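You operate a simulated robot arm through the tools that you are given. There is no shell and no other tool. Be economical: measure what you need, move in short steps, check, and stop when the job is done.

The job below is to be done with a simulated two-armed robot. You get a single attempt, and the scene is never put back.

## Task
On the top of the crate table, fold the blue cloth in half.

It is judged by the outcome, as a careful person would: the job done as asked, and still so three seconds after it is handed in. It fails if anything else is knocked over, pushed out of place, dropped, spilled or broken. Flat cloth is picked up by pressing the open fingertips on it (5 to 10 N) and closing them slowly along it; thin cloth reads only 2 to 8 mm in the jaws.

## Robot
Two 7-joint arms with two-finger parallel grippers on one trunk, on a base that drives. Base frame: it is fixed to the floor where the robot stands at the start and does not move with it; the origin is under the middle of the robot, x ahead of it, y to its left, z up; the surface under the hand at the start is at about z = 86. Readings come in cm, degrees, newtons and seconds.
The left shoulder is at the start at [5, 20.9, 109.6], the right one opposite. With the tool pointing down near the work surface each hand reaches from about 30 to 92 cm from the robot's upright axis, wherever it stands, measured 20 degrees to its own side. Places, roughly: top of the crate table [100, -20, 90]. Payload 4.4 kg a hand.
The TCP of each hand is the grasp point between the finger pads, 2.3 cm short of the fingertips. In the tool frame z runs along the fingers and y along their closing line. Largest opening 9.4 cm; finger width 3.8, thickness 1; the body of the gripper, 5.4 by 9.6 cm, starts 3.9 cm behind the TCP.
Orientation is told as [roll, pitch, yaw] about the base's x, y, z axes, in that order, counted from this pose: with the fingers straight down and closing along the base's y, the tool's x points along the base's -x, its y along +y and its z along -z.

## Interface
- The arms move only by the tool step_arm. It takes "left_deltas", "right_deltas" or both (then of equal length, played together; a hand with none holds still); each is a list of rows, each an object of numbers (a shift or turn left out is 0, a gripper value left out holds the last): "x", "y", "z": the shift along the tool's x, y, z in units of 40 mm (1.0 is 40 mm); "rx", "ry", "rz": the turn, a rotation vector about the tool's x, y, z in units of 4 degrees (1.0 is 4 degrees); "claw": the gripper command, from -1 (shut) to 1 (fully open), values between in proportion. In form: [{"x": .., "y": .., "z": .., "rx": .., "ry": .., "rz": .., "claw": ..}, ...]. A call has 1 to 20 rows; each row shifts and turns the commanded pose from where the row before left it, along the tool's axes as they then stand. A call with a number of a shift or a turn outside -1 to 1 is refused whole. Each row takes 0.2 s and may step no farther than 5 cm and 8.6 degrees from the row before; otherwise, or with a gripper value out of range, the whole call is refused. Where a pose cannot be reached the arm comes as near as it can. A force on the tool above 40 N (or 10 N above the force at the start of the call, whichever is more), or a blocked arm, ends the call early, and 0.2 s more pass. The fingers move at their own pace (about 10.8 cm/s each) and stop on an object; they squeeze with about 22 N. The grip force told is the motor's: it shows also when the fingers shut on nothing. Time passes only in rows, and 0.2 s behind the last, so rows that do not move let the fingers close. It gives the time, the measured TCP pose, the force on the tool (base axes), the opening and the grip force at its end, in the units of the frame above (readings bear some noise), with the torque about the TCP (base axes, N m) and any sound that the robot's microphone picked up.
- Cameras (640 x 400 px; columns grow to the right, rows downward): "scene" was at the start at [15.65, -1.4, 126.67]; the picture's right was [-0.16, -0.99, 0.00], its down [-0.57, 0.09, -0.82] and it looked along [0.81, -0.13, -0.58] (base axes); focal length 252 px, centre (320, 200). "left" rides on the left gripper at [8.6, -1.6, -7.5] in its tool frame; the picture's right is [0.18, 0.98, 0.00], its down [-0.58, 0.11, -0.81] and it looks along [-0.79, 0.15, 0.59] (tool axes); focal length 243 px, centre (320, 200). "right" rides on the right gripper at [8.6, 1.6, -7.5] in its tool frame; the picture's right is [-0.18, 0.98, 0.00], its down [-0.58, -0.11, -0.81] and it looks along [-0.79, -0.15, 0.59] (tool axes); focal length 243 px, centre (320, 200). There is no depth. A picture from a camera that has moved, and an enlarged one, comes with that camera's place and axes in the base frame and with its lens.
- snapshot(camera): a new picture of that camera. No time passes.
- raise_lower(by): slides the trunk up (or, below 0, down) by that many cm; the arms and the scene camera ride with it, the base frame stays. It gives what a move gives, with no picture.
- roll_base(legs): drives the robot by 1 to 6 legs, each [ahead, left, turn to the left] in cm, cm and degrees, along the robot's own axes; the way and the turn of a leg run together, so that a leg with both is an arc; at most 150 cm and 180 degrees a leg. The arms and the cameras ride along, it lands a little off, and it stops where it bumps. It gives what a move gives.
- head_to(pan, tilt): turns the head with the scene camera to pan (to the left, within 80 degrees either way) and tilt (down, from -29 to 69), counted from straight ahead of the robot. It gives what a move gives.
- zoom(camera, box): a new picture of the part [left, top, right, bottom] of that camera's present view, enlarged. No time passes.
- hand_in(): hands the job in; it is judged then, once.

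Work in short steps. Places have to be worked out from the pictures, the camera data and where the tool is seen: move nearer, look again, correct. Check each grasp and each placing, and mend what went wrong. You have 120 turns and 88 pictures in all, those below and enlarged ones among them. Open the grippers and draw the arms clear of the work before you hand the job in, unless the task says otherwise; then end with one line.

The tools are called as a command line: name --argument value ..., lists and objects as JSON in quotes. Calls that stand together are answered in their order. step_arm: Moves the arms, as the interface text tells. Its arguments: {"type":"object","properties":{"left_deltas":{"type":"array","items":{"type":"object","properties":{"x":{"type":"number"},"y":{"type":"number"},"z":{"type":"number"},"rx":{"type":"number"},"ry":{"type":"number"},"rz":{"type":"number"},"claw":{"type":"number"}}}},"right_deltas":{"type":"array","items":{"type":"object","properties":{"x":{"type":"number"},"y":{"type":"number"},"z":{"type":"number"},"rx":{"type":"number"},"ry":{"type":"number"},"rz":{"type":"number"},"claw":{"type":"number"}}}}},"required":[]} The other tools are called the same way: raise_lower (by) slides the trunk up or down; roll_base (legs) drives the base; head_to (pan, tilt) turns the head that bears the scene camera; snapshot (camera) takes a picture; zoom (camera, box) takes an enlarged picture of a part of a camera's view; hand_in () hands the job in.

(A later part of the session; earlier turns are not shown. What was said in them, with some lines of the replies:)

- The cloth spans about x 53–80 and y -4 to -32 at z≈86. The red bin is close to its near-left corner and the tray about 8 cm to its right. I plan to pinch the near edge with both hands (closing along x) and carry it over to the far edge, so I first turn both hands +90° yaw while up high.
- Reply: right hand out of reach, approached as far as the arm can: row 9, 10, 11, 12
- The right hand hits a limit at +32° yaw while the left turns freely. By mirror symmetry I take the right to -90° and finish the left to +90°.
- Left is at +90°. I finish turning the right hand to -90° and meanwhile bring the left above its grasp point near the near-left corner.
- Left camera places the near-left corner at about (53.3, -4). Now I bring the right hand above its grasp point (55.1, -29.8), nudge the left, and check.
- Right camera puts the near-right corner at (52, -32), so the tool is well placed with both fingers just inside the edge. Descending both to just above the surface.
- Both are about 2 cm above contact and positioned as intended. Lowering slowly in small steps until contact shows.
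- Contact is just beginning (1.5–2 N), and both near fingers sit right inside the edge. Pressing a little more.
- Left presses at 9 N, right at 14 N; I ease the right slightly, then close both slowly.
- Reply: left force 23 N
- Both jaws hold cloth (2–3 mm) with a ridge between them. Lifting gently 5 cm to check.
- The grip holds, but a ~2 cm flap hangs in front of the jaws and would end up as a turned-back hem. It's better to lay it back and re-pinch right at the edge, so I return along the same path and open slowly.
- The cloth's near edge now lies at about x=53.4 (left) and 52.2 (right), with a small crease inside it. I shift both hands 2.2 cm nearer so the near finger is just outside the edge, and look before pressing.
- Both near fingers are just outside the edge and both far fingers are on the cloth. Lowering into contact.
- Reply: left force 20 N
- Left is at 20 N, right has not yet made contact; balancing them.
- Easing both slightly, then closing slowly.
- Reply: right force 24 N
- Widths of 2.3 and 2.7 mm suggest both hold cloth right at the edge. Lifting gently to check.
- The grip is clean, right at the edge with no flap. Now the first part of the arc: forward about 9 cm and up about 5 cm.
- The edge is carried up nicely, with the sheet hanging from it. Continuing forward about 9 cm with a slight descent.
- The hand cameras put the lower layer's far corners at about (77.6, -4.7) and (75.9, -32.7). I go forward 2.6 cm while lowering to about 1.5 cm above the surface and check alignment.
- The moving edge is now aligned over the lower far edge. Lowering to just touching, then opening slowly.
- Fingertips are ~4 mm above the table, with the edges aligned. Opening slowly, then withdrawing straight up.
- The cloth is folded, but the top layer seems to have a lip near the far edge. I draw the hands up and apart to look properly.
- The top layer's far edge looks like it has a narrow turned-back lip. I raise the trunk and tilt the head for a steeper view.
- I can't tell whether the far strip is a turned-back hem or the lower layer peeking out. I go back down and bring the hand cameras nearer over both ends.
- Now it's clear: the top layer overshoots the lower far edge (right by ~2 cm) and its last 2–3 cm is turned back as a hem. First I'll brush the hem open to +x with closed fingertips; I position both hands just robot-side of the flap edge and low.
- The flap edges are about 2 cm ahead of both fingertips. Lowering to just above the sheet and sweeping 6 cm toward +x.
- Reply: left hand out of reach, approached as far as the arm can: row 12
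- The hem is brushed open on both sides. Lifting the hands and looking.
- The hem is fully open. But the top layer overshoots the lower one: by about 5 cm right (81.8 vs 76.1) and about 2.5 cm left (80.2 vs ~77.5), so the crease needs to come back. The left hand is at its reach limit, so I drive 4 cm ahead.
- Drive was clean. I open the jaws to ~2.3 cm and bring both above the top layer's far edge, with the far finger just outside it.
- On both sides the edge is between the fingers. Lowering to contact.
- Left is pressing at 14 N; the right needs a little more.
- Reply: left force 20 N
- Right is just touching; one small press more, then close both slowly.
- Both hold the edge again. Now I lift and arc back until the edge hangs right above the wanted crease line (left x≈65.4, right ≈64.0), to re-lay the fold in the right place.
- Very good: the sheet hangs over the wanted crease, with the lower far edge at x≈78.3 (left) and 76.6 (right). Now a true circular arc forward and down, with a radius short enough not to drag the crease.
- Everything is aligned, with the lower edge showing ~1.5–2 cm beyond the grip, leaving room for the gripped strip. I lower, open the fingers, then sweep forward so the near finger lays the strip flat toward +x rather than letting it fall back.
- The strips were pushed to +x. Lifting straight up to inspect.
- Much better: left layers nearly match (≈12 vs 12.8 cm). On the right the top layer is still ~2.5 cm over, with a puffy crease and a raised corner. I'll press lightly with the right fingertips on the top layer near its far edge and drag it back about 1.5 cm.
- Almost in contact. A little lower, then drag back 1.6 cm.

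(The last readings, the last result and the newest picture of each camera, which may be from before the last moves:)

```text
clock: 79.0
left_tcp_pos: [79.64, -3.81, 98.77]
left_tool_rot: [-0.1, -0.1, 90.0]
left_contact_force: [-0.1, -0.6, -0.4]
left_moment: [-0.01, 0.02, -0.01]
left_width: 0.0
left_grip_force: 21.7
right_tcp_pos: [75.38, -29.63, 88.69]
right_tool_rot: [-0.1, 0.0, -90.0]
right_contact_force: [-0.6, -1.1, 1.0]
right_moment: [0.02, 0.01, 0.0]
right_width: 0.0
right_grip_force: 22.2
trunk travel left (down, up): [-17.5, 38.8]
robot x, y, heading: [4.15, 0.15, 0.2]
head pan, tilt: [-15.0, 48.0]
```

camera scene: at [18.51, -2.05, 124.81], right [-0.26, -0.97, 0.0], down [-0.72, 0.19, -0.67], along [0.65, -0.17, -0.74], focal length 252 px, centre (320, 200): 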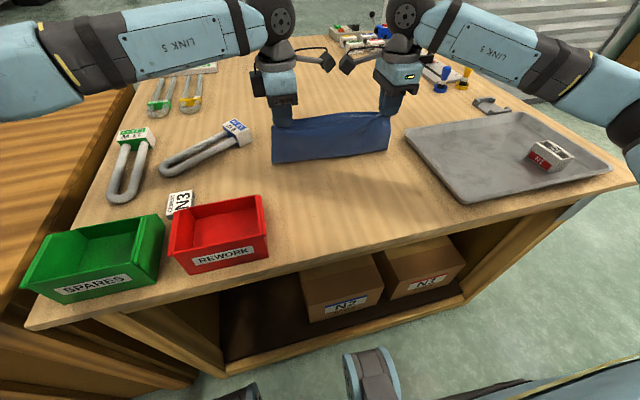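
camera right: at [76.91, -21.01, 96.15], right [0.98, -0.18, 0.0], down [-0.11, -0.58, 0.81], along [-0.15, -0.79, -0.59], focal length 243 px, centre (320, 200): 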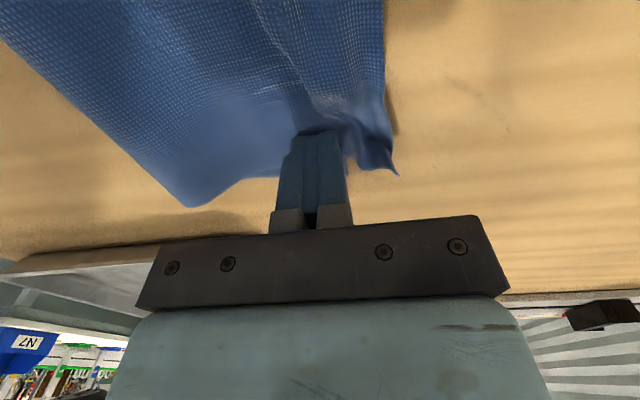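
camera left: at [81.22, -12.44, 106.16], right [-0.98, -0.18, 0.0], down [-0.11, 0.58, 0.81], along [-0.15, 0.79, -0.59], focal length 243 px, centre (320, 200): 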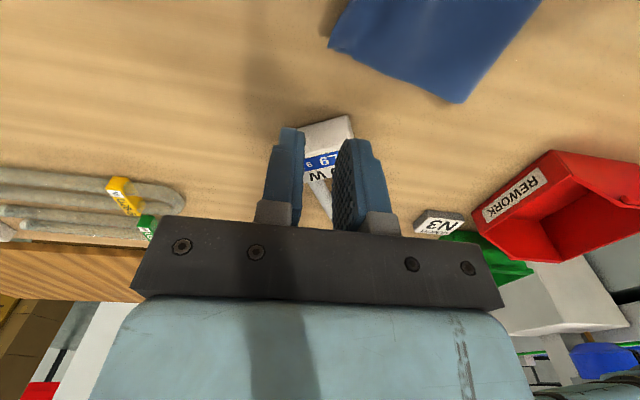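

step_arm --right_deltas '[{"z": 0.03}, {"y": -0.05}, {"y": -0.05}, {"y": -0.05}, {"y": -0.05}, {"y": -0.05}, {"y": -0.05}, {"y": -0.05}, {"y": -0.05}, {}]'

snapshot --camera "right"

```text
clock: 81.2
left_tcp_pos: [79.55, -3.78, 98.79]
left_tool_rot: [0.0, 0.0, 90.0]
left_contact_force: [-0.3, 0.3, 0.1]
left_moment: [-0.02, -0.01, 0.0]
left_width: 0.01
left_grip_force: 22.5
right_tcp_pos: [73.71, -29.71, 88.55]
right_tool_rot: [0.1, 0.0, -90.1]
right_contact_force: [0.1, -0.4, 4.0]
right_moment: [0.0, -0.01, 0.0]
right_width: 0.01
right_grip_force: 21.8
trunk travel left (down, up): [-17.5, 38.8]
robot x, y, heading: [3.97, -0.52, 0.2]
head pan, tilt: [-15.0, 48.0]
```

```text
24 pictures are left
camera right: at [75.27, -20.93, 95.99], right [0.98, -0.19, 0.0], down [-0.11, -0.58, 0.81], along [-0.15, -0.79, -0.59], focal length 243 px, centre (320, 200)
```

right: 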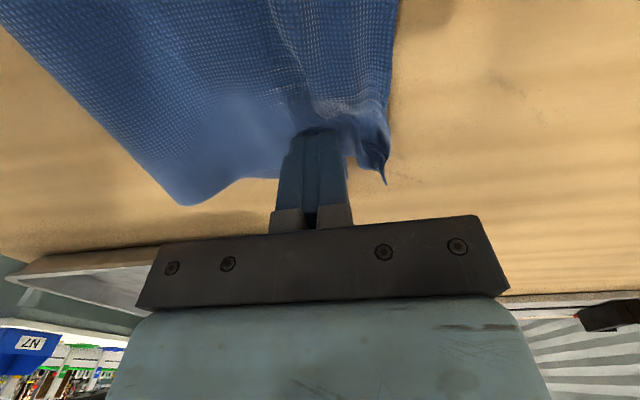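

The top moved with the finger, and so did the crease. Lifting to see whether the lower layer stayed.

step_arm --right_deltas '[{"z": -0.2}, {"z": -0.4}, {"z": -0.5}, {"z": -0.5}, {"z": -0.5}, {"z": -0.3, "x": -0.35}, {"x": -0.4, "y": 0.3}, {"y": 0.4}]'

snapshot --camera "right"

zoom --camera "scene" --box '[240, 90, 400, 190]'

```text
clock: 83.0
left_tcp_pos: [79.68, -3.66, 98.62]
left_tool_rot: [0.0, 0.0, 90.0]
left_contact_force: [-0.2, -0.5, 0.1]
left_moment: [-0.03, -0.02, -0.01]
left_width: 0.0
left_grip_force: 22.3
right_tcp_pos: [76.68, -32.71, 98.1]
right_tool_rot: [0.1, 0.0, -90.0]
right_contact_force: [0.5, 0.3, 0.3]
right_moment: [0.01, -0.01, 0.0]
right_width: 0.01
right_grip_force: 22.3
trunk travel left (down, up): [-17.5, 38.8]
robot x, y, heading: [3.81, -0.11, -0.1]
head pan, tilt: [-15.0, 48.0]
```

```text
23 pictures are left
camera right: at [78.29, -23.91, 105.52], right [0.98, -0.18, 0.0], down [-0.11, -0.58, 0.81], along [-0.15, -0.79, -0.59], focal length 243 px, centre (320, 200)
```

right: 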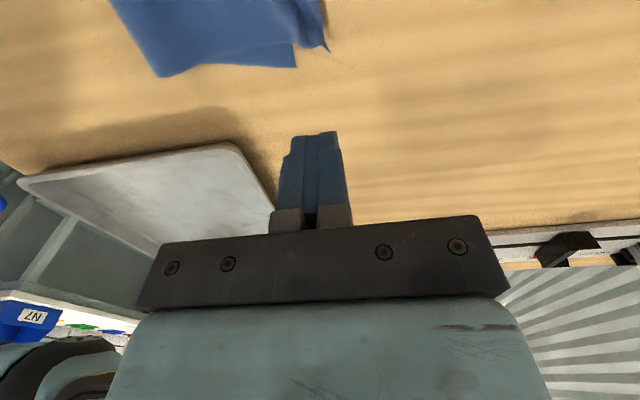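

```text
4.00 times, centred on (320, 140) of scene
camera zoom: at [18.52, -2.01, 124.81], right [-0.26, -0.97, 0.0], down [-0.72, 0.19, -0.67], along [0.65, -0.17, -0.74], focal length 1010 px, centre (320, 440)
```

zoom: 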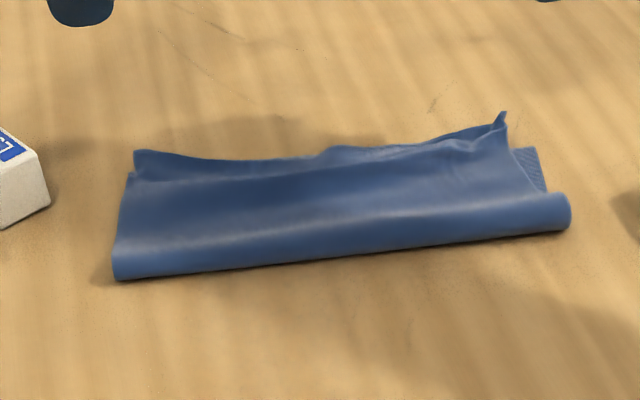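

The whole right side slid together, so the mismatch remains (~2.5 cm). I'll regrip only the right end of the top edge with the right hand and re-lay it with a proper arc.

step_arm --right_deltas '[{"x": 0.35, "claw": -0.4}, {"x": 0.35}, {"z": 0.5}, {"z": 0.5}, {"z": 0.5}, {"z": 0.35}, {}]'

snapshot --camera "right"

```text
clock: 84.6
left_tcp_pos: [79.62, -3.74, 98.64]
left_tool_rot: [0.0, 0.1, 90.1]
left_contact_force: [0.3, -0.3, -0.3]
left_moment: [-0.02, 0.04, 0.0]
left_width: 0.0
left_grip_force: 22.1
right_tcp_pos: [76.38, -29.83, 90.86]
right_tool_rot: [0.0, -0.1, -90.0]
right_contact_force: [0.3, 0.1, 0.7]
right_moment: [-0.01, -0.01, -0.01]
right_width: 2.83
right_grip_force: 0.1
trunk travel left (down, up): [-17.5, 38.8]
robot x, y, heading: [3.9, 0.25, -0.0]
head pan, tilt: [-15.0, 48.0]
```

```text
21 pictures are left
camera right: at [78.04, -21.09, 98.29], right [0.98, -0.18, 0.0], down [-0.11, -0.58, 0.81], along [-0.15, -0.79, -0.59], focal length 243 px, centre (320, 200)
```

right: 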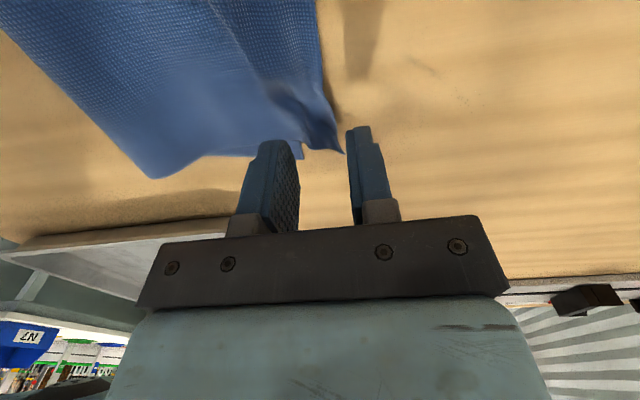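

The lower corner lies between the fingers, so I shift 0.9 cm toward +x to catch only the top layer, then lower.

step_arm --right_deltas '[{"y": 0.22, "claw": -0.5}, {"z": 0.2}, {"z": 0.2}, {"z": 0.1}, {"z": 0.06}, {}]'

snapshot --camera "right"

```text
clock: 86.0
left_tcp_pos: [79.7, -3.71, 98.8]
left_tool_rot: [-0.1, 0.0, 89.9]
left_contact_force: [0.1, -0.1, 0.4]
left_moment: [0.0, -0.03, 0.03]
left_width: 0.0
left_grip_force: 21.9
right_tcp_pos: [77.35, -29.88, 88.65]
right_tool_rot: [0.1, 0.0, -90.0]
right_contact_force: [0.4, 1.0, -0.1]
right_moment: [0.02, 0.0, -0.02]
right_width: 2.35
right_grip_force: 0.0
trunk travel left (down, up): [-17.5, 38.8]
robot x, y, heading: [4.0, 0.19, -0.0]
head pan, tilt: [-15.0, 48.0]
```

```text
20 pictures are left
camera right: at [78.98, -21.1, 96.08], right [0.98, -0.18, 0.0], down [-0.11, -0.58, 0.81], along [-0.15, -0.79, -0.59], focal length 243 px, centre (320, 200)
```

right: 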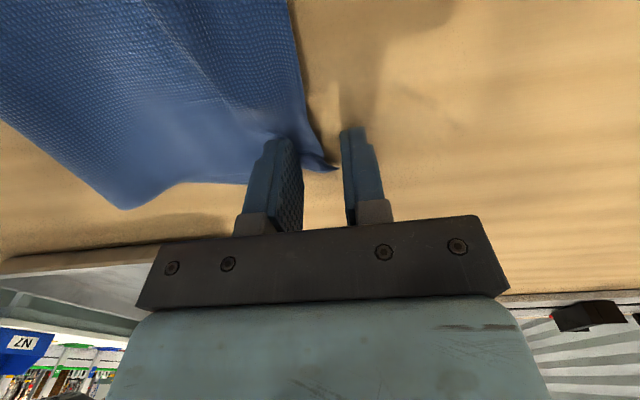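

The edge is between the fingers and the lower layer is not. Pressing slightly and closing slowly.

step_arm --right_deltas '[{"z": 0.03}, {"z": 0.02}, {"claw": -0.55}, {"claw": -0.6}, {"claw": -0.65}, {"claw": -0.7}, {"claw": -0.75}, {"claw": -0.8}, {"claw": -0.85}, {"claw": -0.9}, {"claw": -0.95}, {"claw": -1}, {}, {}]'

snapshot --camera "right"

```text
clock: 89.0
left_tcp_pos: [79.59, -3.71, 98.83]
left_tool_rot: [-0.1, -0.1, 90.0]
left_contact_force: [-0.1, -0.1, 0.9]
left_moment: [-0.01, -0.01, 0.0]
left_width: 0.0
left_grip_force: 21.8
right_tcp_pos: [77.13, -29.88, 88.56]
right_tool_rot: [0.1, 0.0, -89.9]
right_contact_force: [-0.7, 0.5, 13.5]
right_moment: [0.04, 0.07, 0.03]
right_width: 0.19
right_grip_force: 22.4
trunk travel left (down, up): [-17.5, 38.8]
robot x, y, heading: [3.65, 0.08, 0.1]
head pan, tilt: [-15.0, 48.0]
```

```text
19 pictures are left
camera right: at [78.86, -21.07, 95.93], right [0.98, -0.18, 0.0], down [-0.11, -0.58, 0.81], along [-0.15, -0.79, -0.59], focal length 243 px, centre (320, 200)
```

right: 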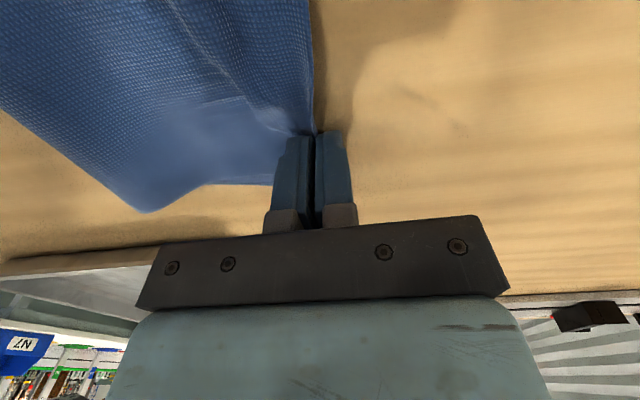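

Gripped cleanly. Arcing the right end back over the wanted crease (x≈63–65) at moderate height.

step_arm --right_deltas '[{"z": -0.25, "y": -0.08}, {"z": -0.3, "y": -0.2}, {"z": -0.3, "y": -0.25}, {"z": -0.3, "y": -0.3}, {"z": -0.25, "y": -0.3}, {"z": -0.25, "y": -0.35}, {"z": -0.2, "y": -0.35}, {"z": -0.15, "y": -0.35}, {"z": -0.1, "y": -0.35}, {"y": -0.35}, {"y": -0.2}, {}]'

snapshot --camera "right"

zoom --camera "scene" --box '[240, 90, 400, 190]'

```text
clock: 91.6
left_tcp_pos: [79.78, -3.69, 98.66]
left_tool_rot: [0.1, 0.0, 90.0]
left_contact_force: [1.3, -0.1, -0.8]
left_moment: [0.01, 0.01, -0.03]
left_width: 0.0
left_grip_force: 21.9
right_tcp_pos: [65.03, -29.9, 96.62]
right_tool_rot: [0.0, 0.0, -90.0]
right_contact_force: [0.0, -0.1, -0.5]
right_moment: [-0.02, -0.03, 0.0]
right_width: 0.18
right_grip_force: 22.2
trunk travel left (down, up): [-17.5, 38.8]
robot x, y, heading: [3.97, -0.29, 0.2]
head pan, tilt: [-15.0, 48.0]
```

```text
18 pictures are left
camera right: at [66.77, -21.14, 104.03], right [0.98, -0.18, 0.0], down [-0.11, -0.58, 0.81], along [-0.15, -0.79, -0.59], focal length 243 px, centre (320, 200)
```

right: 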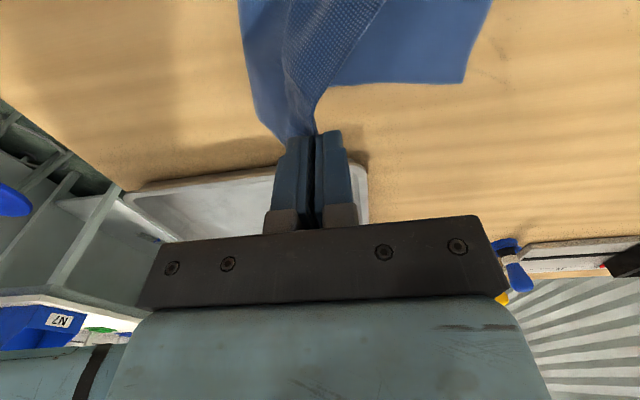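

```text
4.00 times, centred on (320, 140) of scene
camera zoom: at [18.5, -2.05, 124.81], right [-0.26, -0.97, 0.0], down [-0.72, 0.19, -0.67], along [0.65, -0.17, -0.74], focal length 1010 px, centre (320, 440)
```

zoom: 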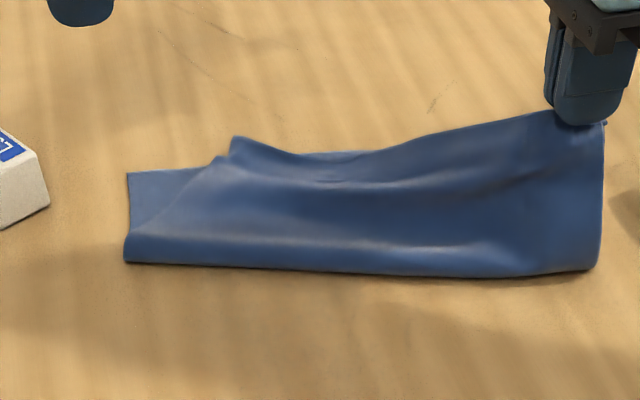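

Lifting the right end also pulled the left end of the top layer inward. While the right hand holds its end up, I bring the left hand over the displaced left corner to grip it, so both can re-lay together.

step_arm --left_deltas '[{"x": 0.5, "y": 0.1, "claw": -0.4}, {"x": 0.5, "y": 0.1}, {"x": 0.5, "y": 0.1}, {"x": 0.4, "y": 0.1}, {"x": 0.2, "z": 0.2}, {"z": 0.3}, {"z": 0.3}, {}]'

snapshot --camera "left"

```text
clock: 93.4
left_tcp_pos: [78.18, -12.1, 95.57]
left_tool_rot: [0.0, 0.1, 90.1]
left_contact_force: [-0.1, 0.0, 0.5]
left_moment: [-0.01, -0.01, -0.02]
left_width: 2.83
left_grip_force: 0.0
right_tcp_pos: [65.19, -29.95, 96.6]
right_tool_rot: [0.0, 0.0, -90.0]
right_contact_force: [0.1, 0.0, 0.1]
right_moment: [0.0, 0.0, -0.03]
right_width: 0.15
right_grip_force: 21.9
trunk travel left (down, up): [-17.5, 38.8]
robot x, y, heading: [4.11, 0.06, -0.1]
head pan, tilt: [-15.0, 48.0]
```

```text
16 pictures are left
camera left: at [79.72, -20.86, 103.02], right [-0.98, -0.18, 0.0], down [-0.11, 0.58, 0.81], along [-0.15, 0.79, -0.59], focal length 243 px, centre (320, 200)
```

left: 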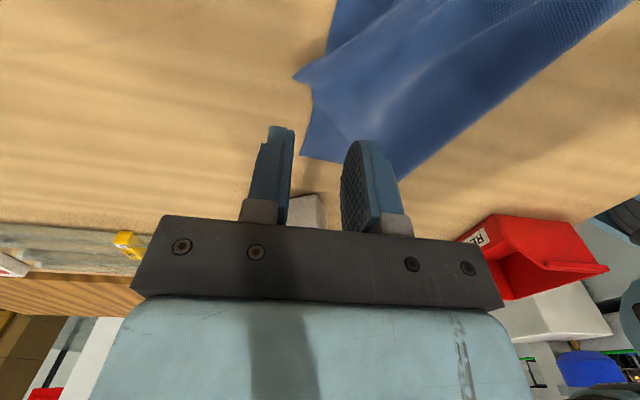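

The lower-left corner is unmoved at (78.4, -5). The top corner is now at about (79.7, -12.6), its edge running toward (78.4, -17). I position the left hand over that edge at y≈-14.8.

step_arm --left_deltas '[{"x": 0.35, "y": -0.09, "claw": -0.5}, {"x": 0.33, "y": -0.09}, {"z": 0.4}, {"z": 0.5}, {"z": 0.5}, {}]'

snapshot --camera "left"

```text
clock: 94.8
left_tcp_pos: [78.49, -14.24, 89.95]
left_tool_rot: [0.1, 0.0, 89.9]
left_contact_force: [-0.4, -0.6, 0.2]
left_moment: [0.0, -0.04, -0.02]
left_width: 2.33
left_grip_force: 0.0
left hand out of reach, approached as far as the arm can: row 2
right_tcp_pos: [65.17, -29.8, 96.6]
right_tool_rot: [0.0, 0.0, -90.0]
right_contact_force: [0.5, -0.1, 0.1]
right_moment: [0.02, -0.04, -0.01]
right_width: 0.17
right_grip_force: 22.1
trunk travel left (down, up): [-17.5, 38.8]
robot x, y, heading: [4.22, 0.12, 0.1]
head pan, tilt: [-15.0, 48.0]
```

```text
15 pictures are left
camera left: at [80.12, -22.87, 97.4], right [-0.98, -0.18, 0.0], down [-0.11, 0.58, 0.81], along [-0.15, 0.79, -0.59], focal length 243 px, centre (320, 200)
```

left: 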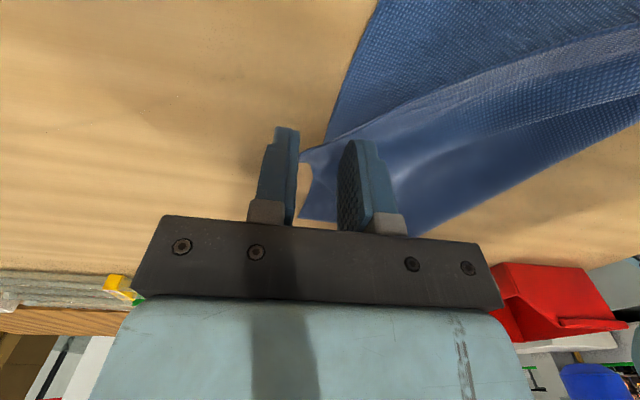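

The top corner is between the left fingers. Lowering, pressing lightly and closing slowly.

step_arm --left_deltas '[{"z": 0.15}, {"z": 0.12}, {"z": 0.06}, {"z": 0.03}, {"claw": -0.55}, {"claw": -0.6}, {"claw": -0.65}, {"claw": -0.7}, {"claw": -0.75}, {"claw": -0.8}, {"claw": -0.85}, {"claw": -0.9}, {"claw": -0.95}, {"claw": -1}, {}, {}, {"z": -0.15}, {"z": -0.2}, {"z": -0.2}, {}]'

snapshot --camera "left"

```text
clock: 99.0
left_tcp_pos: [78.41, -14.31, 90.63]
left_tool_rot: [0.0, 0.0, 90.0]
left_contact_force: [-0.1, 0.2, -0.3]
left_moment: [0.0, 0.0, -0.02]
left_width: 0.24
left_grip_force: 21.7
right_tcp_pos: [65.26, -29.96, 96.62]
right_tool_rot: [0.0, 0.0, -90.0]
right_contact_force: [-0.6, -0.5, -0.3]
right_moment: [0.0, 0.0, 0.03]
right_width: 0.16
right_grip_force: 22.5
trunk travel left (down, up): [-17.5, 38.8]
robot x, y, heading: [3.99, 0.24, 0.2]
head pan, tilt: [-15.0, 48.0]
```

```text
14 pictures are left
camera left: at [79.99, -23.04, 98.03], right [-0.98, -0.18, 0.0], down [-0.11, 0.58, 0.81], along [-0.15, 0.79, -0.59], focal length 243 px, centre (320, 200)
```

left: 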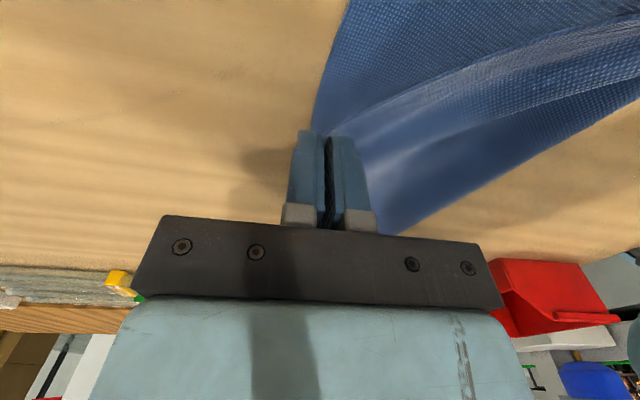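

The left jaw holds cloth, but I must check it hasn't caught the lower layer too.

step_arm --left_deltas '[{"z": -0.3}, {"z": -0.3, "y": 0.1}, {"z": -0.3, "y": 0.1}, {}]'

zoom --camera "scene" --box '[230, 80, 422, 200]'

```text
clock: 100.0
left_tcp_pos: [77.64, -14.27, 94.26]
left_tool_rot: [0.0, 0.0, 89.9]
left_contact_force: [-0.2, 0.2, 0.5]
left_moment: [-0.04, 0.01, -0.01]
left_width: 0.23
left_grip_force: 21.5
right_tcp_pos: [65.0, -29.91, 96.52]
right_tool_rot: [-0.1, 0.0, -90.1]
right_contact_force: [-0.1, -0.9, 0.6]
right_moment: [0.0, 0.04, -0.01]
right_width: 0.18
right_grip_force: 21.7
trunk travel left (down, up): [-17.5, 38.8]
robot x, y, heading: [3.95, -0.2, 0.0]
head pan, tilt: [-15.0, 48.0]
```

```text
3.33 times, centred on (326, 140) of scene
camera zoom: at [18.51, -2.06, 124.81], right [-0.26, -0.97, 0.0], down [-0.72, 0.19, -0.67], along [0.65, -0.17, -0.74], focal length 842 px, centre (300, 400)
```

zoom: 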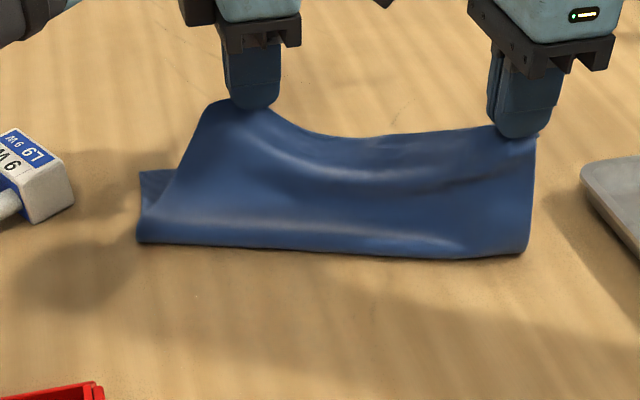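

Good: the lower layer's corner is still on the table. I bring both hands to the mid-arc pose: left (66, -6.7), right (63.3, -29.9), at z≈98.5.

step_arm --left_deltas '[{"y": 0.25, "x": -0.15, "z": -0.15}, {"y": 0.3, "x": -0.2, "z": -0.15}, {"y": 0.3, "x": -0.2, "z": -0.15}, {"y": 0.3, "x": -0.2, "z": -0.15}, {"y": 0.3, "x": -0.2, "z": -0.15}, {"y": 0.3, "x": -0.2, "z": -0.15}, {"y": 0.3, "x": -0.2, "z": -0.15}, {"y": 0.3, "x": -0.2}, {"y": 0.3, "x": -0.2}, {"y": 0.25, "x": -0.15}, {}]' --right_deltas '[{}, {}, {"y": -0.06, "z": -0.07}, {"y": -0.06, "z": -0.07}, {"y": -0.06, "z": -0.07}, {"y": -0.06, "z": -0.07}, {"y": -0.06, "z": -0.07}, {"y": -0.06, "z": -0.07}, {"y": -0.06, "z": -0.07}, {}, {}]'

zoom --camera "scene" --box '[230, 80, 422, 200]'

snapshot --camera "left"

snapshot --camera "right"

```text
clock: 102.4
left_tcp_pos: [65.86, -6.77, 98.49]
left_tool_rot: [0.0, 0.0, 90.1]
left_contact_force: [-0.2, -2.3, -0.4]
left_moment: [-0.03, 0.0, 0.01]
left_width: 0.23
left_grip_force: 21.8
right_tcp_pos: [63.32, -29.86, 98.63]
right_tool_rot: [-0.1, 0.1, -90.0]
right_contact_force: [1.3, 1.1, 0.5]
right_moment: [-0.01, 0.0, 0.03]
right_width: 0.19
right_grip_force: 22.0
trunk travel left (down, up): [-17.5, 38.8]
robot x, y, heading: [4.05, 0.22, 0.0]
head pan, tilt: [-15.0, 48.0]
```

```text
3.33 times, centred on (326, 140) of scene
camera zoom: at [18.5, -2.07, 124.81], right [-0.26, -0.97, 0.0], down [-0.72, 0.19, -0.67], along [0.65, -0.17, -0.74], focal length 842 px, centre (300, 400)
```

zoom: 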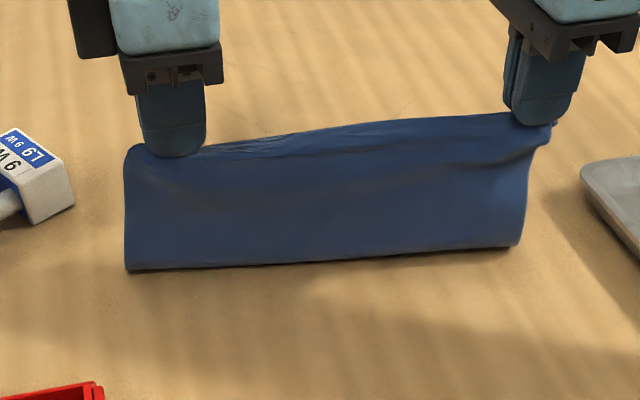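

```text
11 pictures are left
camera left: at [67.44, -15.44, 105.9], right [-0.98, -0.18, 0.0], down [-0.11, 0.58, 0.81], along [-0.15, 0.79, -0.59], focal length 243 px, centre (320, 200)
```

left: 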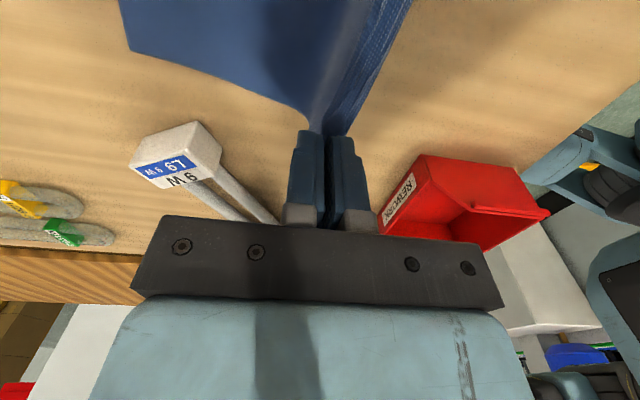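

```text
10 pictures are left
camera right: at [64.92, -21.13, 105.98], right [0.98, -0.18, 0.0], down [-0.11, -0.58, 0.81], along [-0.15, -0.79, -0.59], focal length 243 px, centre (320, 200)
```

right: 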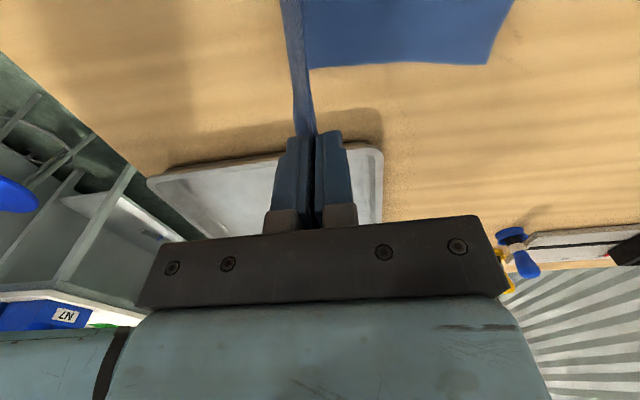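

Excellent: a neat hanging sheet over the wanted crease. Now the arc forward again, a bit tighter than last time so the crease isn't dragged.

step_arm --left_deltas '[{"y": -0.24, "z": 0.05}, {"y": -0.24, "z": 0.05}, {"y": -0.24, "z": 0.05}, {"y": -0.24, "z": 0.05}, {"y": -0.2, "z": 0.13}, {"y": -0.2, "z": 0.13}, {"y": -0.2, "z": 0.13}, {"y": -0.2, "z": 0.13}, {"y": -0.14, "z": 0.19}, {"y": -0.14, "z": 0.19}, {"y": -0.14, "z": 0.19}, {"y": -0.14, "z": 0.19}, {"y": -0.07, "z": 0.2}, {"y": -0.07, "z": 0.2}, {"y": -0.07, "z": 0.2}, {"y": -0.07, "z": 0.2}, {"z": 0.05}, {}]' --right_deltas '[{"y": 0.216, "z": 0.05}, {"y": 0.216, "z": 0.05}, {"y": 0.216, "z": 0.05}, {"y": 0.216, "z": 0.05}, {"y": 0.18, "z": 0.13}, {"y": 0.18, "z": 0.13}, {"y": 0.18, "z": 0.13}, {"y": 0.18, "z": 0.13}, {"y": 0.126, "z": 0.19}, {"y": 0.126, "z": 0.19}, {"y": 0.126, "z": 0.19}, {"y": 0.126, "z": 0.19}, {"y": 0.063, "z": 0.2}, {"y": 0.063, "z": 0.2}, {"y": 0.063, "z": 0.2}, {"y": 0.063, "z": 0.2}, {"z": 0.05}, {}]'

snapshot --camera "left"

snapshot --camera "right"

```text
clock: 106.2
left_tcp_pos: [76.57, -6.85, 89.13]
left_tool_rot: [0.0, 0.1, 90.0]
left_contact_force: [-0.8, -1.8, 2.1]
left_moment: [-0.06, -0.01, 0.01]
left_width: 0.21
left_grip_force: 22.2
right_tcp_pos: [72.59, -29.89, 89.33]
right_tool_rot: [0.0, 0.0, -90.0]
right_contact_force: [-0.2, 1.4, 0.0]
right_moment: [0.03, -0.06, 0.02]
right_width: 0.2
right_grip_force: 22.2
trunk travel left (down, up): [-17.5, 38.8]
robot x, y, heading: [3.88, -0.05, 0.1]
head pan, tilt: [-15.0, 48.0]
```

```text
9 pictures are left
camera left: at [78.1, -15.54, 96.62], right [-0.98, -0.18, 0.0], down [-0.11, 0.58, 0.81], along [-0.15, 0.79, -0.59], focal length 243 px, centre (320, 200)
```

left: 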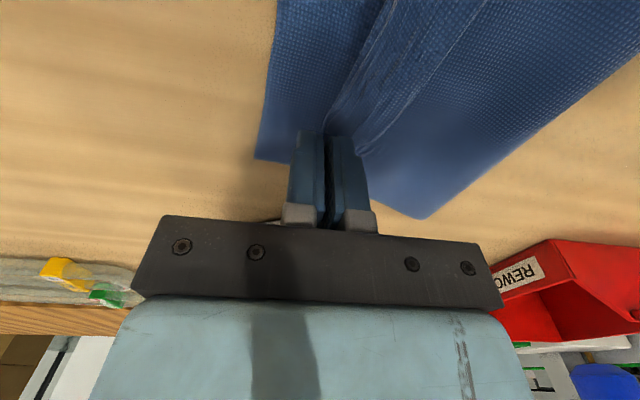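

```text
8 pictures are left
camera right: at [74.29, -21.05, 96.78], right [0.98, -0.18, 0.0], down [-0.11, -0.58, 0.81], along [-0.15, -0.79, -0.59], focal length 243 px, centre (320, 200)
```

right: 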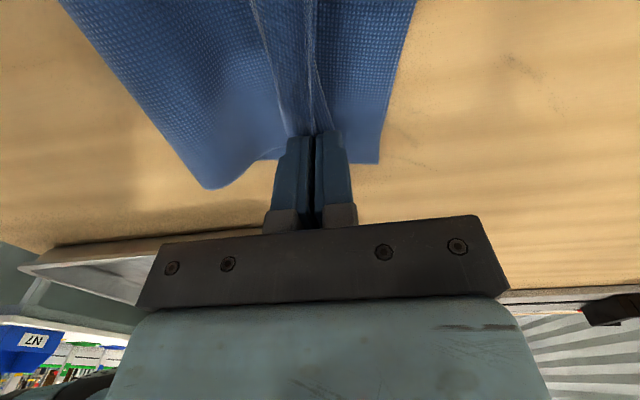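

The lower far edge shows ~3 cm beyond the grip on both sides, enough for the gripped strip. I open and lay the strip forward with the near finger, slightly higher and shorter than before, then lift.

step_arm --left_deltas '[{"claw": -0.93}, {"claw": -0.86}, {"claw": -0.79}, {"claw": -0.72}, {"claw": -0.65}, {"claw": -0.6}, {"z": -0.04}, {"y": -0.11}, {"y": -0.11}, {"y": -0.11}, {"y": -0.11}, {"y": -0.11}, {"y": -0.11}, {}, {"z": -0.2}, {"z": -0.3}, {"z": -0.5}, {"z": -0.5}, {"z": -0.5}, {"z": -0.4, "x": -0.4}]' --right_deltas '[{"claw": -0.93}, {"claw": -0.86}, {"claw": -0.79}, {"claw": -0.72}, {"claw": -0.65}, {"claw": -0.6}, {"z": 0.0}, {"y": 0.1}, {"y": 0.1}, {"y": 0.1}, {"y": 0.1}, {"y": 0.1}, {"y": 0.1}, {}, {"z": -0.2}, {"z": -0.3}, {"z": -0.5}, {"z": -0.5}, {"z": -0.5}, {"z": -0.4, "x": -0.4}]'

zoom --camera "scene" --box '[240, 90, 400, 190]'

```text
clock: 110.4
left_tcp_pos: [79.06, -5.05, 98.95]
left_tool_rot: [0.1, -0.1, 90.1]
left_contact_force: [-0.2, 0.2, 0.8]
left_moment: [-0.05, -0.02, 0.01]
left_width: 1.87
left_grip_force: 0.1
right_tcp_pos: [74.96, -31.36, 98.89]
right_tool_rot: [0.0, 0.0, -90.0]
right_contact_force: [0.4, 0.1, 0.6]
right_moment: [-0.01, 0.02, -0.01]
right_width: 1.87
right_grip_force: 0.0
trunk travel left (down, up): [-17.5, 38.8]
robot x, y, heading: [3.86, -0.08, -0.0]
head pan, tilt: [-15.0, 48.0]
```

```text
4.00 times, centred on (320, 140) of scene
camera zoom: at [18.44, -2.0, 124.82], right [-0.26, -0.97, 0.0], down [-0.72, 0.19, -0.67], along [0.65, -0.17, -0.74], focal length 1010 px, centre (320, 440)
```

zoom: 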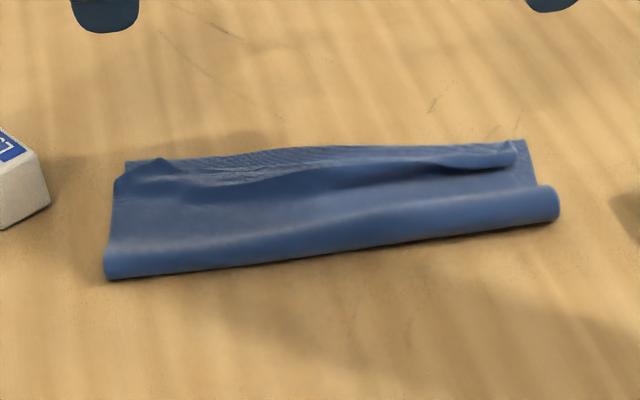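

Nearly matched now; the right end seems to still have a small turned-back roll. Checking with both hand cameras.

snapshot --camera "right"

snapshot --camera "left"

```text
6 pictures are left
camera right: at [76.62, -22.58, 106.27], right [0.98, -0.18, 0.0], down [-0.11, -0.58, 0.81], along [-0.15, -0.79, -0.59], focal length 243 px, centre (320, 200)
```

right: 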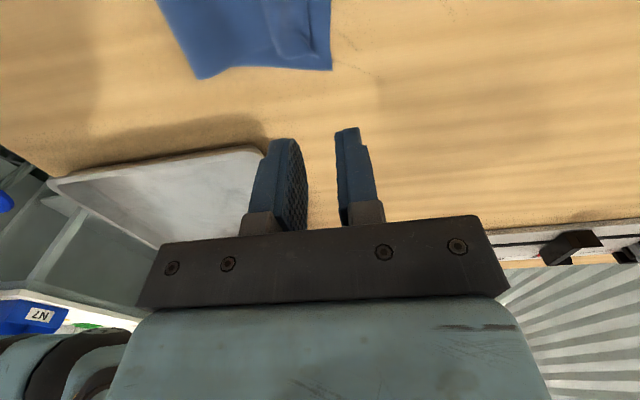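

```text
5 pictures are left
camera left: at [80.7, -13.73, 106.37], right [-0.98, -0.18, 0.0], down [-0.11, 0.58, 0.81], along [-0.15, 0.79, -0.59], focal length 243 px, centre (320, 200)
```

left: 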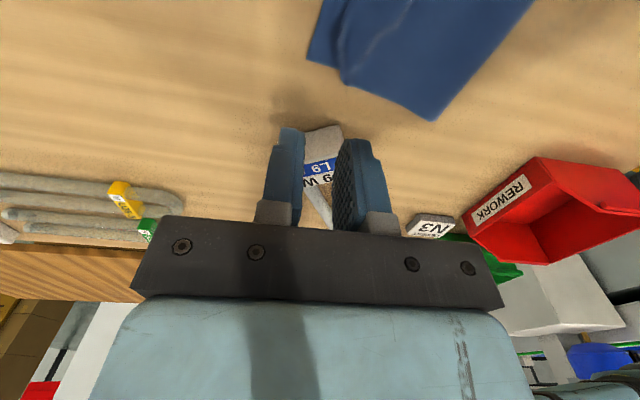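

Right: the strip is turned back ~2.5 cm (flap edge at x≈71.7); left has a smaller roll (flap edge ≈75). The crease and layers otherwise match within ~1 cm. I brush both open as before with closed fingertips; first position.

step_arm --left_deltas '[{"y": 0.35, "x": 0.1, "claw": -1}, {"y": 0.35, "x": 0.1}, {"y": 0.35, "x": 0.1}, {"y": 0.35, "x": 0.1}, {"z": 0.5}, {"z": 0.5}, {"z": 0.5}, {"z": 0.5}, {"z": 0.3}, {"z": 0.18}, {}]' --right_deltas '[{"y": -0.3, "x": 0.09, "claw": -1}, {"y": -0.3, "x": 0.09}, {"y": -0.3, "x": 0.09}, {"y": -0.3, "x": 0.09}, {"z": 0.5}, {"z": 0.5}, {"z": 0.5}, {"z": 0.5}, {"z": 0.3}, {"z": 0.18}, {}]'

```text
clock: 112.8
left_tcp_pos: [73.34, -6.6, 88.87]
left_tool_rot: [0.1, 0.0, 90.0]
left_contact_force: [0.1, 0.7, 0.2]
left_moment: [0.0, -0.04, 0.03]
left_width: 0.01
left_grip_force: 21.8
right_tcp_pos: [70.3, -30.0, 88.86]
right_tool_rot: [0.0, 0.0, -90.1]
right_contact_force: [0.0, -0.3, -0.1]
right_moment: [0.0, -0.01, 0.0]
right_width: 0.0
right_grip_force: 22.3
trunk travel left (down, up): [-17.5, 38.8]
robot x, y, heading: [3.75, -0.11, -0.2]
head pan, tilt: [-15.0, 48.0]
```

Both at the right height with no contact load. Sweeping forward 6.3 cm, then lifting.

step_arm --left_deltas '[{"y": -0.158}, {"y": -0.158}, {"y": -0.158}, {"y": -0.158}, {"y": -0.158}, {"y": -0.158}, {"y": -0.158}, {"y": -0.158}, {"y": -0.158}, {"y": -0.158}, {}, {"z": -0.3}, {"z": -0.5}, {"z": -0.5}, {"z": -0.5}, {"z": -0.4, "x": -0.4}, {"x": -0.4}]' --right_deltas '[{"y": 0.158}, {"y": 0.158}, {"y": 0.158}, {"y": 0.158}, {"y": 0.158}, {"y": 0.158}, {"y": 0.158}, {"y": 0.158}, {"y": 0.158}, {"y": 0.158}, {}, {"z": -0.3}, {"z": -0.5}, {"z": -0.5}, {"z": -0.5}, {"z": -0.4, "x": -0.4}, {"x": -0.4}]'

zoom --camera "scene" --box '[240, 90, 400, 190]'

```text
clock: 116.4
left_tcp_pos: [79.72, -3.61, 97.55]
left_tool_rot: [0.0, -0.1, 90.1]
left_contact_force: [0.3, -0.4, 0.4]
left_moment: [-0.01, 0.0, 0.02]
left_width: 0.0
left_grip_force: 22.2
right_tcp_pos: [76.73, -33.23, 97.66]
right_tool_rot: [0.0, 0.1, -90.0]
right_contact_force: [0.1, 0.2, 0.0]
right_moment: [0.02, 0.01, -0.01]
right_width: 0.0
right_grip_force: 22.0
trunk travel left (down, up): [-17.5, 38.8]
robot x, y, heading: [4.31, 0.11, -0.0]
head pan, tilt: [-15.0, 48.0]
```

```text
4.00 times, centred on (320, 140) of scene
camera zoom: at [18.52, -2.05, 124.81], right [-0.26, -0.97, 0.0], down [-0.72, 0.19, -0.67], along [0.65, -0.17, -0.74], focal length 1010 px, centre (320, 440)
```

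zoom: 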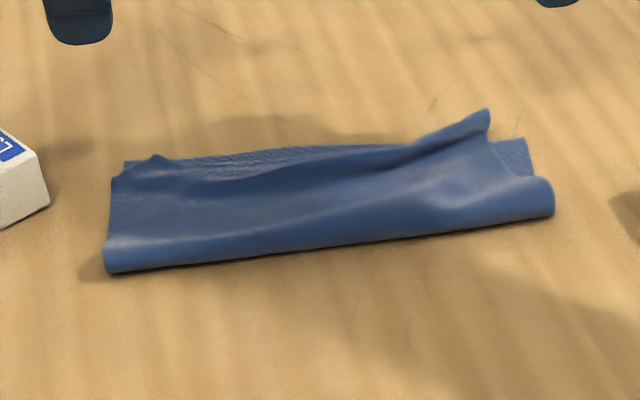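

Right strip is open; its top corner sits about 2 cm beyond and 2 cm inside the lower corner (upper ≈(78.6,-30), lower ≈(76.3,-32.3)). I'll press on that overhanging piece with the right fingertips and slide it back and outward.

step_arm --right_deltas '[{"y": 0.18, "x": 0.45}, {"y": 0.19, "x": 0.45}, {"z": 0.5}, {"z": 0.5}, {"z": 0.5}, {"z": 0.4}, {"z": 0.2}, {"z": 0.12}, {"z": 0.04}, {}]'

```text
clock: 118.6
left_tcp_pos: [79.62, -3.54, 97.53]
left_tool_rot: [-0.1, 0.0, 90.1]
left_contact_force: [-0.2, -0.1, -0.7]
left_moment: [0.0, 0.01, 0.01]
left_width: 0.0
left_grip_force: 21.9
right_tcp_pos: [77.96, -29.69, 88.72]
right_tool_rot: [-0.1, -0.2, -90.0]
right_contact_force: [-0.6, -0.3, -0.6]
right_moment: [0.03, 0.01, 0.03]
right_width: 0.0
right_grip_force: 22.1
trunk travel left (down, up): [-17.5, 38.8]
robot x, y, heading: [3.49, 0.19, 0.1]
head pan, tilt: [-15.0, 48.0]
```

Not quite in contact; pressing a few mm more in small steps.

step_arm --right_deltas '[{"z": 0.04}, {"z": 0.025}, {}]'

```text
clock: 119.4
left_tcp_pos: [79.63, -3.57, 97.6]
left_tool_rot: [-0.1, 0.0, 90.0]
left_contact_force: [-0.8, 0.5, -0.7]
left_moment: [0.02, 0.0, -0.03]
left_width: 0.0
left_grip_force: 22.1
right_tcp_pos: [78.08, -29.54, 88.54]
right_tool_rot: [0.1, 0.0, -90.0]
right_contact_force: [1.4, -0.4, 5.8]
right_moment: [-0.01, 0.02, 0.02]
right_width: 0.0
right_grip_force: 22.1
trunk travel left (down, up): [-17.5, 38.8]
robot x, y, heading: [3.8, 0.31, -0.1]
head pan, tilt: [-15.0, 48.0]
```

6 N on it. Sliding it 1.8 cm back and 2 cm outward, then lifting straight up.

step_arm --right_deltas '[{"x": -0.1}, {"x": -0.1}, {"x": -0.1, "y": -0.03}, {"x": -0.1, "y": -0.06}, {"x": -0.1, "y": -0.06}, {"y": -0.06, "z": -0.01}, {"y": -0.06}, {"y": -0.06, "z": -0.01}, {"y": -0.06}, {"y": -0.06}, {}, {"z": -0.2}, {"z": -0.3}, {"z": -0.5}, {"z": -0.5}, {"z": -0.5}, {"z": -0.4}]'

zoom --camera "scene" --box '[240, 90, 400, 190]'

```text
clock: 123.0
left_tcp_pos: [79.64, -3.62, 97.63]
left_tool_rot: [0.0, -0.1, 90.0]
left_contact_force: [-0.4, 0.3, -0.4]
left_moment: [0.02, -0.01, -0.01]
left_width: 0.01
left_grip_force: 22.1
right_tcp_pos: [76.15, -31.81, 98.42]
right_tool_rot: [0.0, 0.0, -89.9]
right_contact_force: [-0.2, -0.3, 0.3]
right_moment: [-0.04, -0.01, -0.01]
right_width: 0.0
right_grip_force: 22.4
trunk travel left (down, up): [-17.5, 38.8]
robot x, y, heading: [4.23, 0.07, 0.0]
head pan, tilt: [-15.0, 48.0]
```

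```text
4.00 times, centred on (320, 140) of scene
camera zoom: at [18.47, -2.04, 124.81], right [-0.26, -0.97, 0.0], down [-0.72, 0.19, -0.67], along [0.65, -0.17, -0.74], focal length 1010 px, centre (320, 440)
```

zoom: 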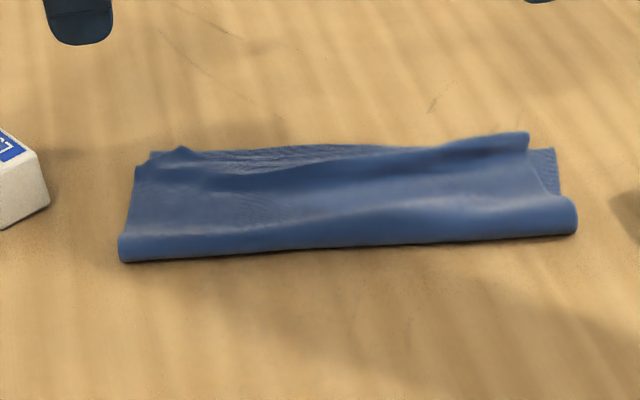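

The layers now match within about 1 cm on both ends. To settle it, I press the puffy crease gently flat at both ends with closed fingertips (purely vertical).

step_arm --left_deltas '[{"y": 0.45, "x": 0.16}, {"y": 0.45, "x": 0.16}, {"y": 0.45, "x": 0.16}, {"y": 0.45, "x": 0.16}, {"y": 0.45, "x": 0.16}, {"y": 0.45, "x": 0.16}, {"y": 0.45, "x": 0.14}, {"z": 0.5}, {"z": 0.5}, {"z": 0.4}, {"z": 0.4}, {"z": 0.25}, {"z": 0.14}, {}, {}, {"z": -0.2}, {"z": -0.4}, {"z": -0.5}]' --right_deltas '[{"y": -0.4, "x": 0.1}, {"y": -0.4, "x": 0.1}, {"y": -0.4, "x": 0.1}, {"y": -0.4, "x": 0.1}, {"y": -0.4, "x": 0.1}, {"y": -0.4, "x": 0.1}, {"y": -0.34, "x": 0.1, "z": 0.2}, {"z": 0.5}, {"z": 0.5}, {"z": 0.4}, {"z": 0.4}, {"z": 0.25}, {"z": 0.15}, {}, {}, {"z": -0.2}, {"z": -0.4}, {"z": -0.5}]'

```text
clock: 124.6
left_tcp_pos: [67.81, -7.08, 97.39]
left_tool_rot: [0.1, -0.5, 90.7]
left_contact_force: [0.5, 2.1, -0.9]
left_moment: [-0.09, 0.05, 0.05]
left_width: 0.0
left_grip_force: 22.8
right_tcp_pos: [65.57, -29.22, 97.7]
right_tool_rot: [0.3, 0.0, -90.4]
right_contact_force: [-0.4, -2.3, 1.3]
right_moment: [0.23, -0.05, -0.08]
right_width: 0.0
right_grip_force: 22.8
trunk travel left (down, up): [-17.5, 38.8]
robot x, y, heading: [4.21, -0.27, -0.2]
head pan, tilt: [-15.0, 48.0]
stopped in row 8 (left hand): the force on the tool passed its limit at 46 N (the readings are from after the stop); the commanded pose is now the measured one
```

The two wrist cameras touched because the hands were a little too close together. I separate them outward gently and stop pressing with both at once.

step_arm --left_deltas '[{"x": -0.2}, {"x": -0.3}, {"x": -0.3, "z": -0.3}, {}]' --right_deltas '[{"x": -0.2}, {"x": -0.1}, {}, {}]'

zoom --camera "scene" --box '[220, 80, 420, 205]'

```text
clock: 125.6
left_tcp_pos: [67.91, -4.12, 98.47]
left_tool_rot: [0.0, -0.5, 90.8]
left_contact_force: [-0.8, -0.1, -0.1]
left_moment: [0.0, -0.01, -0.01]
left_width: 0.0
left_grip_force: 21.6
right_tcp_pos: [65.58, -30.5, 97.76]
right_tool_rot: [0.2, 0.1, -90.4]
right_contact_force: [0.4, 0.3, 1.3]
right_moment: [0.03, 0.0, 0.0]
right_width: 0.0
right_grip_force: 21.8
trunk travel left (down, up): [-17.5, 38.8]
robot x, y, heading: [3.82, 0.02, -0.1]
head pan, tilt: [-15.0, 48.0]
```

```text
3.20 times, centred on (320, 142) of scene
camera zoom: at [18.51, -2.08, 124.81], right [-0.26, -0.97, 0.0], down [-0.72, 0.19, -0.67], along [0.65, -0.17, -0.74], focal length 808 px, centre (320, 384)
```

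zoom: 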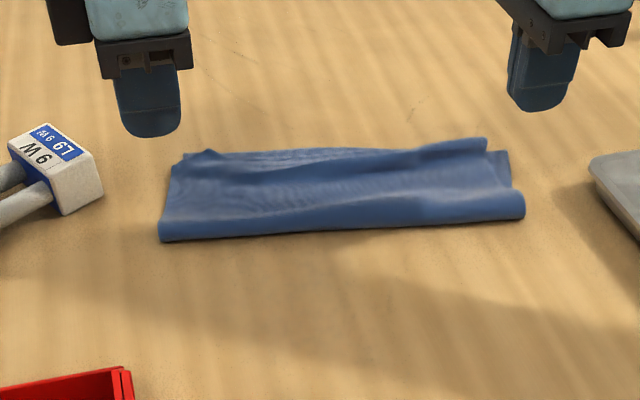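

Nothing was disturbed. With the hands safely apart now (y -4.1 and -30.5), I press the crease down at both ends and lift again.

step_arm --left_deltas '[{"x": 0.15}, {"z": 0.5}, {"z": 0.5}, {"z": 0.5}, {"z": 0.4}, {"z": 0.3}, {"z": 0.2}, {}, {}, {"z": -0.2}, {"z": -0.4}, {"z": -0.5}, {"z": -0.5}, {"z": -0.5}, {"z": -0.5}]' --right_deltas '[{}, {"z": 0.5}, {"z": 0.5}, {"z": 0.4}, {"z": 0.4}, {"z": 0.25}, {"z": 0.18}, {}, {}, {"z": -0.2}, {"z": -0.4}, {"z": -0.5}, {"z": -0.5}, {"z": -0.5}, {"z": -0.5}]'

```text
clock: 128.8
left_tcp_pos: [67.87, -4.56, 99.46]
left_tool_rot: [0.1, -0.4, 90.8]
left_contact_force: [-0.7, -0.2, 0.5]
left_moment: [0.01, -0.01, 0.0]
left_width: 0.01
left_grip_force: 21.8
right_tcp_pos: [65.51, -30.24, 99.0]
right_tool_rot: [0.3, 0.1, -90.4]
right_contact_force: [-0.8, 0.4, -0.2]
right_moment: [0.02, 0.05, 0.02]
right_width: 0.0
right_grip_force: 22.3
trunk travel left (down, up): [-17.5, 38.8]
robot x, y, heading: [4.27, 0.03, 0.1]
head pan, tilt: [-15.0, 48.0]
```

Pressed without any excess force. I raise both hands well clear, open the grippers and spread apart, then check the whole scene.

step_arm --left_deltas '[{"z": -0.6}, {"z": -0.6}, {"z": -0.6, "x": -0.4, "claw": 0.5}, {"x": -0.6}, {"x": -0.6}, {"x": -0.6}, {}]' --right_deltas '[{"z": -0.6}, {"z": -0.6}, {"z": -0.6, "x": -0.4, "claw": 0.5}, {"x": -0.6}, {"x": -0.6}, {"x": -0.6}, {}]'

snapshot --camera "scene"

```text
clock: 130.4
left_tcp_pos: [67.68, 4.3, 106.55]
left_tool_rot: [0.1, -0.5, 90.9]
left_contact_force: [-0.1, -0.8, -0.1]
left_moment: [0.05, 0.0, -0.01]
left_width: 7.04
left_grip_force: 0.0
right_tcp_pos: [65.64, -39.06, 106.22]
right_tool_rot: [0.3, 0.1, -90.4]
right_contact_force: [0.6, 0.0, 1.4]
right_moment: [-0.02, 0.01, -0.01]
right_width: 7.06
right_grip_force: 0.0
trunk travel left (down, up): [-17.5, 38.8]
robot x, y, heading: [3.81, -0.18, 0.0]
head pan, tilt: [-15.0, 48.0]
```

```text
1 pictures are left
camera scene: at [18.51, -2.07, 124.81], right [-0.26, -0.97, 0.0], down [-0.72, 0.19, -0.67], along [0.65, -0.17, -0.74], focal length 252 px, centre (320, 200)
```

scene: 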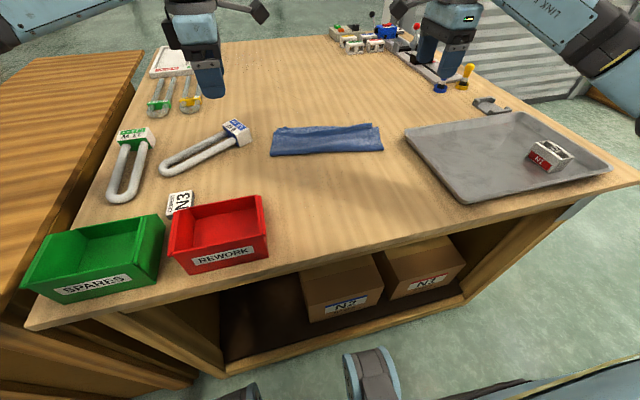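

The cloth lies folded in half on the table, everything else is in its place, and the hands are open and clear. Handing in.

hand_in

```text
The job is handed in.
```

The blue cloth is folded in half on the crate table, with the edges matched to about 1 cm, some slight wrinkling, and nothing else out of place in the last picture.
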